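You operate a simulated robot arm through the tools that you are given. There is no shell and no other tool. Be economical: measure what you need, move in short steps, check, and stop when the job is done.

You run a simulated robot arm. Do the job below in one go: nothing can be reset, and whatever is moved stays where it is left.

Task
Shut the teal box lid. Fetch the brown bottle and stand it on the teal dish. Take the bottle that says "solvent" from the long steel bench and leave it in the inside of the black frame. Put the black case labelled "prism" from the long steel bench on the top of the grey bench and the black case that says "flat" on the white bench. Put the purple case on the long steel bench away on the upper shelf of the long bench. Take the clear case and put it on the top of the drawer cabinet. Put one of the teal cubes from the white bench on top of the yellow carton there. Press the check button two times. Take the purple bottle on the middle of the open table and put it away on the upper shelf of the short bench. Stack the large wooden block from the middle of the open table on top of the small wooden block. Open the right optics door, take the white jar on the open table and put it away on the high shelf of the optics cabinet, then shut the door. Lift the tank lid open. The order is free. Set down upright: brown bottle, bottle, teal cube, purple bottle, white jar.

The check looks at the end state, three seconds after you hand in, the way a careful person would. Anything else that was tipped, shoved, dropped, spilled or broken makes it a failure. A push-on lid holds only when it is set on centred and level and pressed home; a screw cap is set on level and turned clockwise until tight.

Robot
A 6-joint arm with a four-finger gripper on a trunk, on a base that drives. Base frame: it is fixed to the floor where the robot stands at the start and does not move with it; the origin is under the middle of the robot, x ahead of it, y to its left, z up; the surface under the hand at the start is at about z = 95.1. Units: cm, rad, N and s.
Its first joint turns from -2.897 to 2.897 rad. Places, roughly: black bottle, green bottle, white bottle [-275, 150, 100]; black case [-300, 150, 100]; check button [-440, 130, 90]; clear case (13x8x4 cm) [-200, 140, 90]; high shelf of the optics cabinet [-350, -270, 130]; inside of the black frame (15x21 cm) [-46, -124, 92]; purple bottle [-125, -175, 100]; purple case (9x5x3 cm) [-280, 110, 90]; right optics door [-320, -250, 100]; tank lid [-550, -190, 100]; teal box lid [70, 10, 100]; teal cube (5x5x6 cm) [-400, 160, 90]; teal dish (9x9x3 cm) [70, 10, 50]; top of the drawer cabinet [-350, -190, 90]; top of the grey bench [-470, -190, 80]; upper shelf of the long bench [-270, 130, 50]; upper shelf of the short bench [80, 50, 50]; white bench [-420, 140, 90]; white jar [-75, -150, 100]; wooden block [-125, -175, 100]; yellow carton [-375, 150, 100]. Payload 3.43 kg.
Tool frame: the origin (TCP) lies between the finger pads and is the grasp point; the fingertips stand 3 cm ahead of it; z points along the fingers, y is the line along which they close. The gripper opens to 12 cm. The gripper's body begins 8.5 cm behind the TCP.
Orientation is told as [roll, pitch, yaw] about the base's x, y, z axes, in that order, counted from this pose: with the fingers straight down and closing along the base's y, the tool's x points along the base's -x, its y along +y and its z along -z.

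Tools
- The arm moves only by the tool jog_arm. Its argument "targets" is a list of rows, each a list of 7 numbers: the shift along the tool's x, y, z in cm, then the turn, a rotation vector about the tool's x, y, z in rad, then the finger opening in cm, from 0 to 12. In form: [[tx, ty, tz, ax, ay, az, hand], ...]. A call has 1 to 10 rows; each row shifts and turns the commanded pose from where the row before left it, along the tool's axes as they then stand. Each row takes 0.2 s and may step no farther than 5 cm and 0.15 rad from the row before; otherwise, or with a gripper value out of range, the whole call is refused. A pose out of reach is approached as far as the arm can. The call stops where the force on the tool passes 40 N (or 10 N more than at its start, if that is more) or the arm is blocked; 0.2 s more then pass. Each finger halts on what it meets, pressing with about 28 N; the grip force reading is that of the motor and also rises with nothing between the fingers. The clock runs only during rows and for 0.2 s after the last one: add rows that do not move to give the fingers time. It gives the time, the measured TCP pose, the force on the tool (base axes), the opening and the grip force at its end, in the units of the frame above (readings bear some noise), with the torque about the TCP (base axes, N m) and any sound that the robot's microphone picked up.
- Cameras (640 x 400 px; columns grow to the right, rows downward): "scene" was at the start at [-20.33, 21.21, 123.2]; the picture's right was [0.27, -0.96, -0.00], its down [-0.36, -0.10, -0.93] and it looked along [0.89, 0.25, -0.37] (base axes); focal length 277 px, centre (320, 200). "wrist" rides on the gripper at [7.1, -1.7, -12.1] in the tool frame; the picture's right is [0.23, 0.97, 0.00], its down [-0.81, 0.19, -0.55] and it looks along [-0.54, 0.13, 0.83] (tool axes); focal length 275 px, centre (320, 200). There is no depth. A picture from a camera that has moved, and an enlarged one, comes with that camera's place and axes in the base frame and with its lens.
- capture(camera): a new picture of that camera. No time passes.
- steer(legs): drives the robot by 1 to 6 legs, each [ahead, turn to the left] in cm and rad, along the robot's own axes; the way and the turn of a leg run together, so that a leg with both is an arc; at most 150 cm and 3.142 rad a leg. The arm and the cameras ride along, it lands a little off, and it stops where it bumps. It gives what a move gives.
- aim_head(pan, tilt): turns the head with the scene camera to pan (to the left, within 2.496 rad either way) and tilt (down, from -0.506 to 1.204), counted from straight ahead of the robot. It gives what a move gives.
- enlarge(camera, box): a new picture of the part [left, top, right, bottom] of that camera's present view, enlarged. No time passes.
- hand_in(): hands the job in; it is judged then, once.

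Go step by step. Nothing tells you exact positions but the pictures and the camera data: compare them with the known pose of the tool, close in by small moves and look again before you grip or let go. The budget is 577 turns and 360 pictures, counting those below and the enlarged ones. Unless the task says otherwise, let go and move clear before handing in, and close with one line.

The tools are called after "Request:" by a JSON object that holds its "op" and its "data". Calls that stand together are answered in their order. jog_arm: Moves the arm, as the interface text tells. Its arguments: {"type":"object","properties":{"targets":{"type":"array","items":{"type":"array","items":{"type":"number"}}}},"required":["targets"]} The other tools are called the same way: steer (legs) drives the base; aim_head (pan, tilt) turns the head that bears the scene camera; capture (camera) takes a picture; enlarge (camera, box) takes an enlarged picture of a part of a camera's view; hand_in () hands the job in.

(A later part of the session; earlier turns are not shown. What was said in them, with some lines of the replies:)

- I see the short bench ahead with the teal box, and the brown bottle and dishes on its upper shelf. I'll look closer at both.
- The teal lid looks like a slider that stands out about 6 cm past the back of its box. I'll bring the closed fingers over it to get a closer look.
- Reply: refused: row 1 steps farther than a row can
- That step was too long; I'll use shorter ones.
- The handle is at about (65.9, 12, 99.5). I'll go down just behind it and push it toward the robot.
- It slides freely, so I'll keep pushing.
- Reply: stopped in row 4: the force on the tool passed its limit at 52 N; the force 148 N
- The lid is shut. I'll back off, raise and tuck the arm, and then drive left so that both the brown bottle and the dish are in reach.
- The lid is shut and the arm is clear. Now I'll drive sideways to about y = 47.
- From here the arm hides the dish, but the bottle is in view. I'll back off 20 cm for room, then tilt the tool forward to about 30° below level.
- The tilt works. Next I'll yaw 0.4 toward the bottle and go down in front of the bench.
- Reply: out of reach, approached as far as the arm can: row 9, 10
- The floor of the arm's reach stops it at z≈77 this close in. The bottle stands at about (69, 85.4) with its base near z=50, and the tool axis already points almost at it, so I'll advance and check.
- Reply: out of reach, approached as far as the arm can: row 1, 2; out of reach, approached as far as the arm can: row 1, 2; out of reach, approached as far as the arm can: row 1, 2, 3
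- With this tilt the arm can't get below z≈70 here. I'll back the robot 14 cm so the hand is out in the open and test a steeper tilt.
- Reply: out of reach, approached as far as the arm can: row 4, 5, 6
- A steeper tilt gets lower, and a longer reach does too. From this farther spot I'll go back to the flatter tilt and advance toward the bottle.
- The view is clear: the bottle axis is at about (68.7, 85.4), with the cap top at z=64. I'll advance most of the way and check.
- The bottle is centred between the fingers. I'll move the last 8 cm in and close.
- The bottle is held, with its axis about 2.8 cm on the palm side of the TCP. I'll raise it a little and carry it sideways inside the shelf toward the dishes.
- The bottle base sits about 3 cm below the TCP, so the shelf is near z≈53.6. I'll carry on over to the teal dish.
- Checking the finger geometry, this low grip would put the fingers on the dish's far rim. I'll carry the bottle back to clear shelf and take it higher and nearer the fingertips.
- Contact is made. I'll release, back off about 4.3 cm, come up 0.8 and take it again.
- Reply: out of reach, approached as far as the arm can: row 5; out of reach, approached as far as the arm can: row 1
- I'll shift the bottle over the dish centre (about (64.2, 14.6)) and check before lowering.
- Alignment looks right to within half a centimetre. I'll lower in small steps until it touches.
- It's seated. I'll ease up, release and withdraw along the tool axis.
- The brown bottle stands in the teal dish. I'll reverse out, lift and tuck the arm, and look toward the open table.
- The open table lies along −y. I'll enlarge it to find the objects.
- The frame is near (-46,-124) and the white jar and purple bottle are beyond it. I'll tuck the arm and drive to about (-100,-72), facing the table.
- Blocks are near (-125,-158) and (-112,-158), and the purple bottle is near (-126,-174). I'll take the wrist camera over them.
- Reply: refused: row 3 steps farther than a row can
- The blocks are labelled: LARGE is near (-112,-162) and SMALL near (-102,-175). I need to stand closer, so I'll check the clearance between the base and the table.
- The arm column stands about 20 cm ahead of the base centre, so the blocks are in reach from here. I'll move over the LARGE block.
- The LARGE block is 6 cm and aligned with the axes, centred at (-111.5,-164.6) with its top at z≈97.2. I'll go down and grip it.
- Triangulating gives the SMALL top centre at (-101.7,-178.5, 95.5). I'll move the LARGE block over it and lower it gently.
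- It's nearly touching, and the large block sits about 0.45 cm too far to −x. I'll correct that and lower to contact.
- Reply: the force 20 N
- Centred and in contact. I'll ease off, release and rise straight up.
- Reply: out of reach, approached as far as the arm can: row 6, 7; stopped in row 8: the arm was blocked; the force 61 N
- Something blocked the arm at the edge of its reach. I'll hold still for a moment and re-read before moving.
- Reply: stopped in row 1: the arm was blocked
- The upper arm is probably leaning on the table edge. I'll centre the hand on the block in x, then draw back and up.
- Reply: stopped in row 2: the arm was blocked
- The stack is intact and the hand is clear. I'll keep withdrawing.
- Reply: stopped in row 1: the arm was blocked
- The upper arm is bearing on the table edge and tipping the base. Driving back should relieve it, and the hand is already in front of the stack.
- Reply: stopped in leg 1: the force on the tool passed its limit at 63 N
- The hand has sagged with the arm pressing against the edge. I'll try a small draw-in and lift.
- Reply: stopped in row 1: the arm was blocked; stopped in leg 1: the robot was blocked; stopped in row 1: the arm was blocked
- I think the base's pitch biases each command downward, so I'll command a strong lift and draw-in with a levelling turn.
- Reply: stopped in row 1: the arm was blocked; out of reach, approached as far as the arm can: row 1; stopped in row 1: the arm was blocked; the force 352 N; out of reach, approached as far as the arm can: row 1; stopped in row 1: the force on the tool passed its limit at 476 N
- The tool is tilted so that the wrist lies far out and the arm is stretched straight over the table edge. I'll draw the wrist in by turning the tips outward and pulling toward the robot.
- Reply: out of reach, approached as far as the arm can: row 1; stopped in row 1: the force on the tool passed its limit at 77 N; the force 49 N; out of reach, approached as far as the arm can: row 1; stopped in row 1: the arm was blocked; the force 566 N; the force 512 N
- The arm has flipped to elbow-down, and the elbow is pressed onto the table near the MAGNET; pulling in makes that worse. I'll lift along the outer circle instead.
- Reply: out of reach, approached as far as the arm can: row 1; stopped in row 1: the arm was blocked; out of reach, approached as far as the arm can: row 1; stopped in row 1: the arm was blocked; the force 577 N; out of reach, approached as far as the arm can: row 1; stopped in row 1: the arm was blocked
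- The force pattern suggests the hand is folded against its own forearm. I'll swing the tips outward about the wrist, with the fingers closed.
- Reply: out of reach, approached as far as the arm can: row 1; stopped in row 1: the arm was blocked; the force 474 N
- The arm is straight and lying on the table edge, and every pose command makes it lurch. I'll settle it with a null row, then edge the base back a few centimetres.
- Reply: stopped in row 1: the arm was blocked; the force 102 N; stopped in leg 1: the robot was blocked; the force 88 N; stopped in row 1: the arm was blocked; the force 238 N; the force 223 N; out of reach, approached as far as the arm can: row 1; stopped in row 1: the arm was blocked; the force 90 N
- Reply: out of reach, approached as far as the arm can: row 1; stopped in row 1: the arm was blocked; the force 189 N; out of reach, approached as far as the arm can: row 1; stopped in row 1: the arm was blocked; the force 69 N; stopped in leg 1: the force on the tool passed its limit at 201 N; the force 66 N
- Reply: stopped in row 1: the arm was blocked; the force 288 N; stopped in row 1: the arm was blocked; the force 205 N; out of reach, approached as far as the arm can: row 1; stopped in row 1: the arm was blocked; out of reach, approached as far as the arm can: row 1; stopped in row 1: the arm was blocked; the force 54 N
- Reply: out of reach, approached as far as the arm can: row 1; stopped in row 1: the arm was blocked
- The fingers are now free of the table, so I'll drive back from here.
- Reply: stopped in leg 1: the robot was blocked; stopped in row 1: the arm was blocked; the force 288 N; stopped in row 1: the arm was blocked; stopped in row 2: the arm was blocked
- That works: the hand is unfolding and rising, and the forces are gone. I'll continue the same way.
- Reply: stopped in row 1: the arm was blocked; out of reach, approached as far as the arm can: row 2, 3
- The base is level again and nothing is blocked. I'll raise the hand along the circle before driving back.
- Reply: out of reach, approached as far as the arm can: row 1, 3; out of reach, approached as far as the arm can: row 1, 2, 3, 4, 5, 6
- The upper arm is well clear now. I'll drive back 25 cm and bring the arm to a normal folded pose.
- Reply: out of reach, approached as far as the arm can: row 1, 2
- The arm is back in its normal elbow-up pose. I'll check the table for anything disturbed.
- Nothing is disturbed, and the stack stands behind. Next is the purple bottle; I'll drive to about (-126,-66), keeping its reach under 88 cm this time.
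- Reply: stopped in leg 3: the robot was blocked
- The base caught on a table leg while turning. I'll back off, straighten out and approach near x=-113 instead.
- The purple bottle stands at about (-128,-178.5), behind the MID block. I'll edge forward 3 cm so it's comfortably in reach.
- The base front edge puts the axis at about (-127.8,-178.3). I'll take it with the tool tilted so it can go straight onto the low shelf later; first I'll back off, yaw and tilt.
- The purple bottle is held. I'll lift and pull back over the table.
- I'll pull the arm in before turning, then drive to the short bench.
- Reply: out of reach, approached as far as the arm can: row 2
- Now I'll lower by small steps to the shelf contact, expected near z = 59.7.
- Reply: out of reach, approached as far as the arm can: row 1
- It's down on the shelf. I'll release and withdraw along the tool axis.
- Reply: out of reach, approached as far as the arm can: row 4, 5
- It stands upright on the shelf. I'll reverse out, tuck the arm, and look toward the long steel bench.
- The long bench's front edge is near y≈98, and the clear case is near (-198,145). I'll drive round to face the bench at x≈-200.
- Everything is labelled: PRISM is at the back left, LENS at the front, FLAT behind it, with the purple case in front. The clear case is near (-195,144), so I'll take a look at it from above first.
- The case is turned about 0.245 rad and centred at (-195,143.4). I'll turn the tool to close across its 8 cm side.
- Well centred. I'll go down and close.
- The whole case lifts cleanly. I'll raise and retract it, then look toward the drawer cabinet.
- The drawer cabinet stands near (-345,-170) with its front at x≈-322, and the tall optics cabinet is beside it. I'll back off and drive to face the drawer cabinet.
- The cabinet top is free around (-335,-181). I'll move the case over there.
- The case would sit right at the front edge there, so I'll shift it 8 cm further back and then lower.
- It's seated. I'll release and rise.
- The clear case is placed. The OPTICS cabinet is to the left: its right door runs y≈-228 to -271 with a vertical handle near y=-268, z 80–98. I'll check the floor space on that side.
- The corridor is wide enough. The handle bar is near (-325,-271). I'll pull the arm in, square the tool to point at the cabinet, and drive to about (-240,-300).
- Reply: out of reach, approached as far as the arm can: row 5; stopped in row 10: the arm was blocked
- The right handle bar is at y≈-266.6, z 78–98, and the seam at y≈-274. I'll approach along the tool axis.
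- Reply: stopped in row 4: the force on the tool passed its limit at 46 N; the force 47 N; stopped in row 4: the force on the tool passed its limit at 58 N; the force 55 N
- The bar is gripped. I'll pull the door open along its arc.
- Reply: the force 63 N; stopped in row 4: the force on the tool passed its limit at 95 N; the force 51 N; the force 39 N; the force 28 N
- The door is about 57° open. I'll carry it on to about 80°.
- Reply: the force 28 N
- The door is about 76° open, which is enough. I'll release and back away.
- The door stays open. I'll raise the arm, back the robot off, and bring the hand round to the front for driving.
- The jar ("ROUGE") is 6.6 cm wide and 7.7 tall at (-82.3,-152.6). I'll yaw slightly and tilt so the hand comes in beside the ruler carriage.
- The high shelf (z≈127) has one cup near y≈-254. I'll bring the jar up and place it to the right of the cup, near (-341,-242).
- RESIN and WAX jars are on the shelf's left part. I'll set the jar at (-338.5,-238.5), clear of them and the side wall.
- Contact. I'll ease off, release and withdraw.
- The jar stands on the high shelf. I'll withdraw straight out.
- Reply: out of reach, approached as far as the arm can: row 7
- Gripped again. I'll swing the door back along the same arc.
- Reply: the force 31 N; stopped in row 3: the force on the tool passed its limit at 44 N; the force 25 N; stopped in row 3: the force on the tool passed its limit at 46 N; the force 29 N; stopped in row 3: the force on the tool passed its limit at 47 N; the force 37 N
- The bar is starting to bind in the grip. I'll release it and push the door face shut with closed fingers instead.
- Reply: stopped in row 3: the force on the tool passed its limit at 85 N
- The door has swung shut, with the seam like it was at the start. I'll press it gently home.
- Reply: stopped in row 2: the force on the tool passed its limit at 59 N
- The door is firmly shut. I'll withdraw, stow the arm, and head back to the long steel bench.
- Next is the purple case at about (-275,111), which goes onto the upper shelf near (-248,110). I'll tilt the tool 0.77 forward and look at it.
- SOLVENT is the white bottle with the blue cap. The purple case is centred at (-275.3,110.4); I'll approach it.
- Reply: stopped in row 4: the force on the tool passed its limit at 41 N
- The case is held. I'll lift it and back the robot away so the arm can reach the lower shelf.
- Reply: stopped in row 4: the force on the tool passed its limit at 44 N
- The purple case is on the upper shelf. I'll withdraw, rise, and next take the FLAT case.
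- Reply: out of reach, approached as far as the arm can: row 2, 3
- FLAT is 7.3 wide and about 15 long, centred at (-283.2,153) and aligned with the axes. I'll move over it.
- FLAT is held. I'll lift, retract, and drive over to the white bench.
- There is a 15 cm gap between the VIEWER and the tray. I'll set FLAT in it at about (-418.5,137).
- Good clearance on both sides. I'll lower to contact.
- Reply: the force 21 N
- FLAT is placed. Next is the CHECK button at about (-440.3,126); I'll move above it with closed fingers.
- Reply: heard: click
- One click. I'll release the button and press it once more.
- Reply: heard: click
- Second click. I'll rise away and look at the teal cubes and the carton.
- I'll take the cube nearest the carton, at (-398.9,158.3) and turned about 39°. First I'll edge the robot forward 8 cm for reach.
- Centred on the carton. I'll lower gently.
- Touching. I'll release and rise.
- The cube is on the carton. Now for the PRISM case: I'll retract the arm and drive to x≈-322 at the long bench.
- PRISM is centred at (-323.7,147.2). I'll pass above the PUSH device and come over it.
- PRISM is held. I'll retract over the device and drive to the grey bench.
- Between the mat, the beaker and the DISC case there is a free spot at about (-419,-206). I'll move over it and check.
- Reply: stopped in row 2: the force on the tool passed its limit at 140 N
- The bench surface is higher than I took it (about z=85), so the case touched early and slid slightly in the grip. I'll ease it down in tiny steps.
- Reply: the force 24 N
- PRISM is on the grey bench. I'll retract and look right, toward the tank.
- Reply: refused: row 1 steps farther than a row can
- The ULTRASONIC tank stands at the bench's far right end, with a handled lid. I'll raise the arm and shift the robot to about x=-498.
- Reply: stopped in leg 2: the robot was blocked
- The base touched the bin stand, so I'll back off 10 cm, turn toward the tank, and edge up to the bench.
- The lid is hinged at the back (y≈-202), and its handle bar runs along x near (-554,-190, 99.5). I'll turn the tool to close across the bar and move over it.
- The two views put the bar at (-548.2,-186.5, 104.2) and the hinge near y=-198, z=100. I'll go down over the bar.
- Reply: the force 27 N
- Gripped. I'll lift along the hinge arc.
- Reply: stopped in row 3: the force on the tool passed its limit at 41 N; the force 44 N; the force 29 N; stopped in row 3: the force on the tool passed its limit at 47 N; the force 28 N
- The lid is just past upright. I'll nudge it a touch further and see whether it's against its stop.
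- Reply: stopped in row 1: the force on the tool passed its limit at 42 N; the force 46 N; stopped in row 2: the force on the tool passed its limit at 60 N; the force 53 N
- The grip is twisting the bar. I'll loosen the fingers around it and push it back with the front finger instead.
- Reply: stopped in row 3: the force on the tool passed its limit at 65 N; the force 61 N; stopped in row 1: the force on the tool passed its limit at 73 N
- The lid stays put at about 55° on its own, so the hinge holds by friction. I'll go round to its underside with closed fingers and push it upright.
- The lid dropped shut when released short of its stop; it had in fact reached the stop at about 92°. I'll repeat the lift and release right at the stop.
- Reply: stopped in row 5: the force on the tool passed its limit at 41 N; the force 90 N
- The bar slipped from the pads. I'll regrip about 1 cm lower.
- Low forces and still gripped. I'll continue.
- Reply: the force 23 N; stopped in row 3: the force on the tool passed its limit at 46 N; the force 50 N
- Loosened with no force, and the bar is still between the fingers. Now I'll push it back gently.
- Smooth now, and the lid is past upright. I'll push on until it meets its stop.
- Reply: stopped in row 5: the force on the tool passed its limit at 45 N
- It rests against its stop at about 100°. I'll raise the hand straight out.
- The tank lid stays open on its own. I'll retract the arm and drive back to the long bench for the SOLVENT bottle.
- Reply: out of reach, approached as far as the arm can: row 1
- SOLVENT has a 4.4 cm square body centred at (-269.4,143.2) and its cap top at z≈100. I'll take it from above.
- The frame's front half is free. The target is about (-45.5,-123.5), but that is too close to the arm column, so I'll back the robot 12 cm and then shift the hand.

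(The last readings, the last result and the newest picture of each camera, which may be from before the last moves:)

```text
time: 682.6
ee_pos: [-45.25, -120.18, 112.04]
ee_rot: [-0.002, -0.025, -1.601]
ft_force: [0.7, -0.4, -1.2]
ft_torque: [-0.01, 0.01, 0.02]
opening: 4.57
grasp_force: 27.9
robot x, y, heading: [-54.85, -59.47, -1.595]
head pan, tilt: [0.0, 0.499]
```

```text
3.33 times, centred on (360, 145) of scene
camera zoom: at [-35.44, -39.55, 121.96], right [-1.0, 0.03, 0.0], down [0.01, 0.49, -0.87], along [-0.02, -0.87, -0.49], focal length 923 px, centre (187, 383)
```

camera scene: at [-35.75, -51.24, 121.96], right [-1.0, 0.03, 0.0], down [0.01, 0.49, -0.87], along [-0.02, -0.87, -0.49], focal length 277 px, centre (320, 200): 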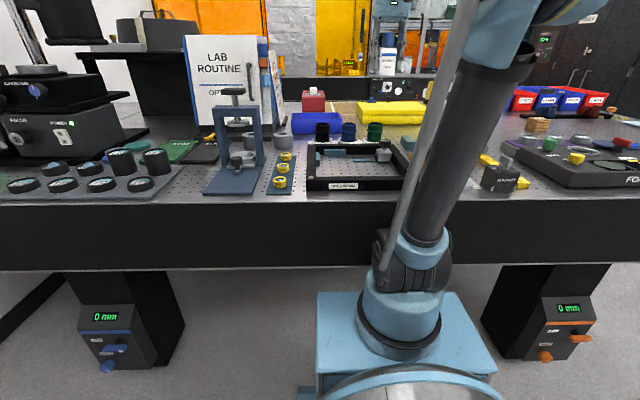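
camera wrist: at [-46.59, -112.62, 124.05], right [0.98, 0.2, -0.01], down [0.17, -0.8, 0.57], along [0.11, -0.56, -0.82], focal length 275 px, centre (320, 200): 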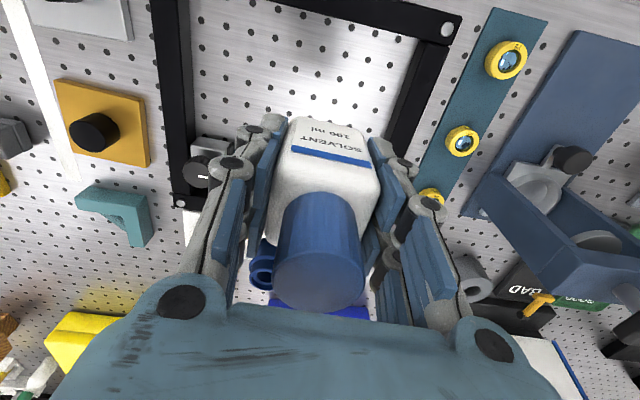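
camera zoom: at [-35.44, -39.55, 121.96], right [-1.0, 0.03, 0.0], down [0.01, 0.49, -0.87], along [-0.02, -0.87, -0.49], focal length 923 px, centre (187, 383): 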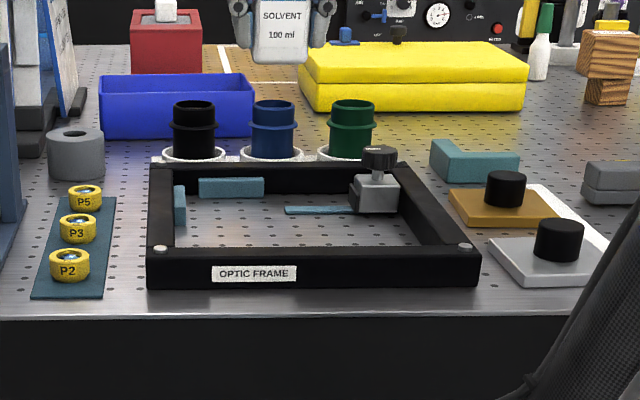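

Request:
{"op": "jog_arm", "data": {"targets": [[-2.4, 0.35, 0, 0, 0.025, 0, 3], [-2.4, 0.35, 0, 0, 0, 0, 3], [0, 0, 4.5, 0, 0, 0, 3], [0, 0, 3.5, 0, 0, 0, 3], [0, 0, 0, 0, 0, 0, 3]]}}

Request:
{"op": "enlarge", "data": {"camera": "scene", "box": [280, 85, 440, 205]}}

Request:
{"op": "capture", "data": {"camera": "wrist"}}

```text
time: 683.8
ee_pos: [-44.93, -124.83, 104.13]
ee_rot: [-0.001, 0.0, -1.603]
ft_force: [0.3, 0.3, -1.1]
ft_torque: [-0.02, -0.03, 0.01]
opening: 4.54
grasp_force: 27.7
robot x, y, heading: [-55.0, -58.99, -1.596]
head pan, tilt: [0.0, 0.499]
```

```text
3.33 times, centred on (360, 145) of scene
camera zoom: at [-35.44, -39.56, 121.96], right [-1.0, 0.03, 0.0], down [0.01, 0.49, -0.87], along [-0.02, -0.87, -0.49], focal length 923 px, centre (187, 383)
```

zoom: 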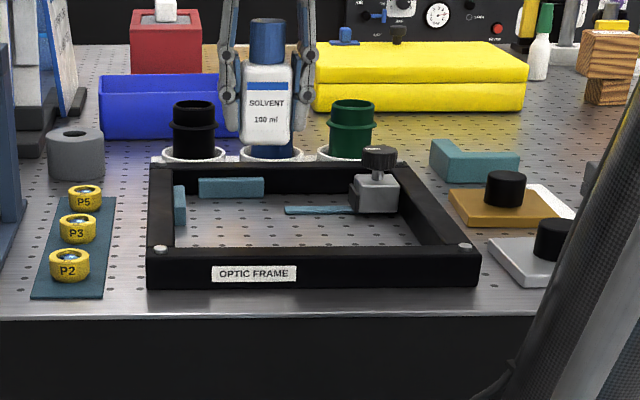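

```text
74 pictures are left
camera wrist: at [-46.17, -117.73, 116.29], right [0.98, 0.2, 0.0], down [0.17, -0.82, 0.55], along [0.11, -0.54, -0.83], focal length 275 px, centre (320, 200)
```

wrist: 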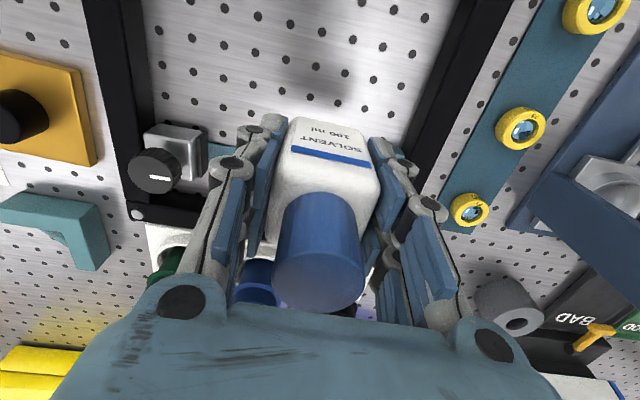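

Clear on all sides. I'll lower the bottle into the frame.

Request:
{"op": "jog_arm", "data": {"targets": [[0, 0, 4, 0, 0, 0, 3], [0, 0, 3, 0, 0, 0, 3], [0, 0, 0.6, 0, 0, 0, 3], [0, 0, 0.3, 0, 0, 0, 3], [0, 0, 0.3, 0, 0, 0, 3], [0, 0, 0, 0, 0, 0, 3]]}}

Request:
{"op": "enlarge", "data": {"camera": "scene", "box": [280, 85, 440, 205]}}

```text
time: 685.2
ee_pos: [-44.77, -125.09, 96.04]
ee_rot: [0.0, -0.001, -1.601]
ft_force: [0.3, 0.0, -1.2]
ft_torque: [0.02, -0.01, -0.01]
opening: 4.54
grasp_force: 27.6
robot x, y, heading: [-54.88, -59.35, -1.596]
head pan, tilt: [0.0, 0.499]
```

```text
3.33 times, centred on (360, 145) of scene
camera zoom: at [-35.43, -39.56, 121.96], right [-1.0, 0.03, 0.0], down [0.01, 0.49, -0.87], along [-0.02, -0.87, -0.49], focal length 923 px, centre (187, 383)
```

zoom: 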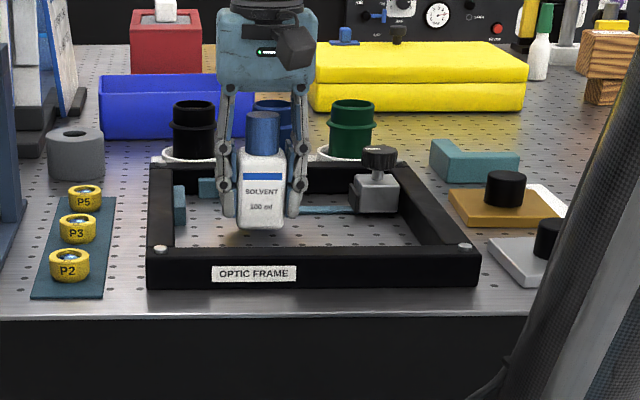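

Request:
{"op": "jog_arm", "data": {"targets": [[0, 0, 0.3, 0, 0, 0, 3], [0, 0, 0.25, 0, 0, 0, 3], [0, 0, 0.2, 0, 0, 0, 3], [0, 0, 0, 0, 0, 0, 3]]}}

```text
time: 686.2
ee_pos: [-44.73, -124.97, 95.38]
ee_rot: [-0.002, 0.0, -1.601]
ft_force: [-0.4, -0.3, 9.1]
ft_torque: [-0.23, 0.26, 0.0]
opening: 4.55
grasp_force: 28.4
robot x, y, heading: [-54.69, -59.76, -1.597]
head pan, tilt: [0.0, 0.499]
```

Contact. I'll release and rise straight up.

Request:
{"op": "jog_arm", "data": {"targets": [[0, 0, 0, 0, 0, 0, 5], [0, 0, 0, 0, 0, 0, 6], [0, 0, 0, 0, 0, 0, 6.4], [0, 0, 0, 0, 0, 0, 6.4], [0, 0, -3, 0, 0, 0, 6.4], [0, 0, -4.5, 0, 0, 0, 6.4], [0, 0, -4.5, 0, 0, 0, 6.4], [0, 0, -4.5, 0, 0, 0, 6.4], [0, 0, -4.5, 0, 0, 0, 6.4]]}}

Request:
{"op": "steer", "data": {"legs": [[-30, 0]]}}

Request:
{"op": "capture", "data": {"camera": "scene"}}

Request:
{"op": "enlarge", "data": {"camera": "scene", "box": [280, 85, 420, 180]}}

Request:
{"op": "enlarge", "data": {"camera": "scene", "box": [400, 70, 560, 180]}}

```text
time: 688.2
ee_pos: [-44.76, -125.1, 116.24]
ee_rot: [-0.001, -0.002, -1.6]
ft_force: [0.4, -1.0, -1.0]
ft_torque: [0.02, 0.0, -0.01]
opening: 6.39
grasp_force: 0.0
robot x, y, heading: [-55.07, -59.45, -1.596]
head pan, tilt: [0.0, 0.499]
```

```text
time: 690.3
ee_pos: [-43.89, -95.31, 116.22]
ee_rot: [-0.002, -0.002, -1.6]
ft_force: [0.5, -0.3, 0.1]
ft_torque: [0.01, 0.01, 0.03]
opening: 6.39
grasp_force: 0.0
robot x, y, heading: [-53.9, -29.74, -1.594]
head pan, tilt: [0.0, 0.499]
```

```text
72 pictures are left
camera scene: at [-34.71, -9.87, 121.96], right [-1.0, 0.03, 0.0], down [0.01, 0.49, -0.87], along [-0.02, -0.87, -0.49], focal length 277 px, centre (320, 200)
```

scene: 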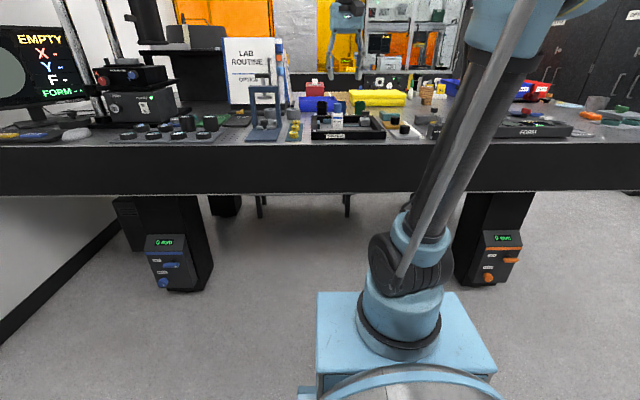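

```text
4.21 times, centred on (350, 132) of scene
camera zoom: at [-34.71, -9.87, 121.96], right [-1.0, 0.03, 0.0], down [0.01, 0.49, -0.87], along [-0.02, -0.87, -0.49], focal length 1166 px, centre (194, 484)
```

zoom: 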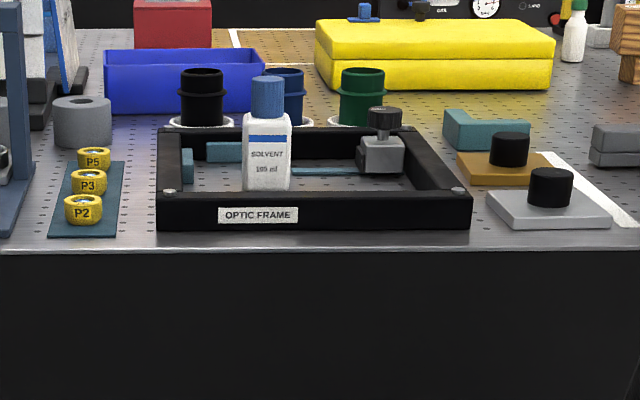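

```text
3.64 times, centred on (480, 125) of scene
camera zoom: at [-34.71, -9.87, 121.96], right [-1.0, 0.03, 0.0], down [0.01, 0.49, -0.87], along [-0.02, -0.87, -0.49], focal length 1007 px, centre (-262, 473)
```

zoom: 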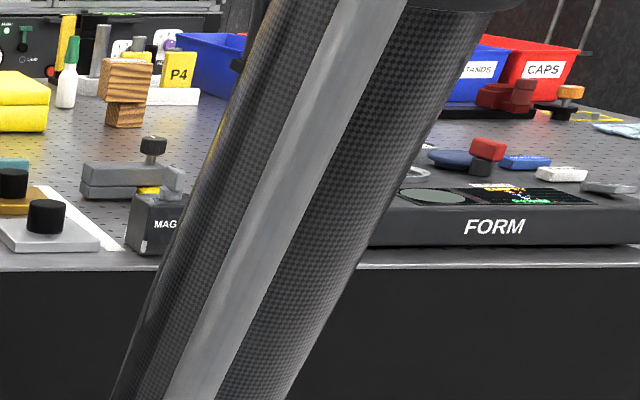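

SOLVENT stands in the frame and the block stack is intact. I'll take a last look at the short bench shelf.

Request:
{"op": "aim_head", "data": {"pan": 2.1, "tilt": 0.35}}

Request:
{"op": "capture", "data": {"camera": "scene"}}

```text
time: 692.3
ee_pos: [-43.74, -93.9, 116.95]
ee_rot: [-0.003, -0.012, -1.599]
ft_force: [0.0, 0.4, -0.1]
ft_torque: [-0.01, 0.01, 0.05]
opening: 6.39
grasp_force: 0.0
robot x, y, heading: [-53.89, -29.64, -1.6]
head pan, tilt: [2.1, 0.351]
```

```text
69 pictures are left
camera scene: at [-26.33, 3.7, 123.51], right [0.48, -0.88, -0.01], down [-0.3, -0.15, -0.94], along [0.82, 0.46, -0.34], focal length 277 px, centre (320, 200)
```

scene: 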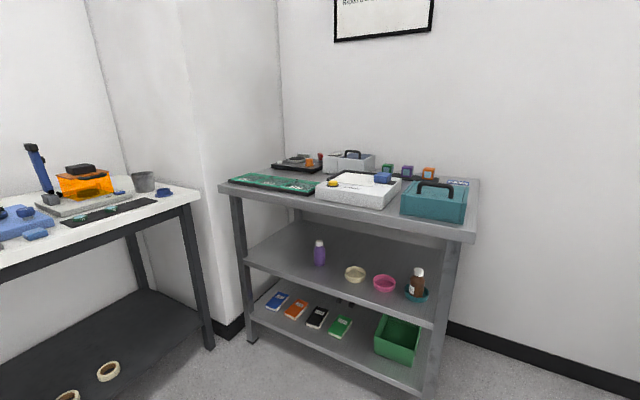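

The short bench is in order: the brown bottle is in the teal dish, the purple bottle is on the shelf, and the box lid is shut. The arm is clear of everything, so I'm handing in.

Request:
{"op": "hand_in", "data": {}}

```text
The job is handed in.
```

All the listed tasks are done and the job is handed in. Three events could still count against it: the tank lid fell shut once before I got it to stay open, the base bumped the red can's stand near the tank, and the arm got stuck pressing on the open table while I was stacking the blocks. I saw nothing displaced in the pictures I took afterwards.
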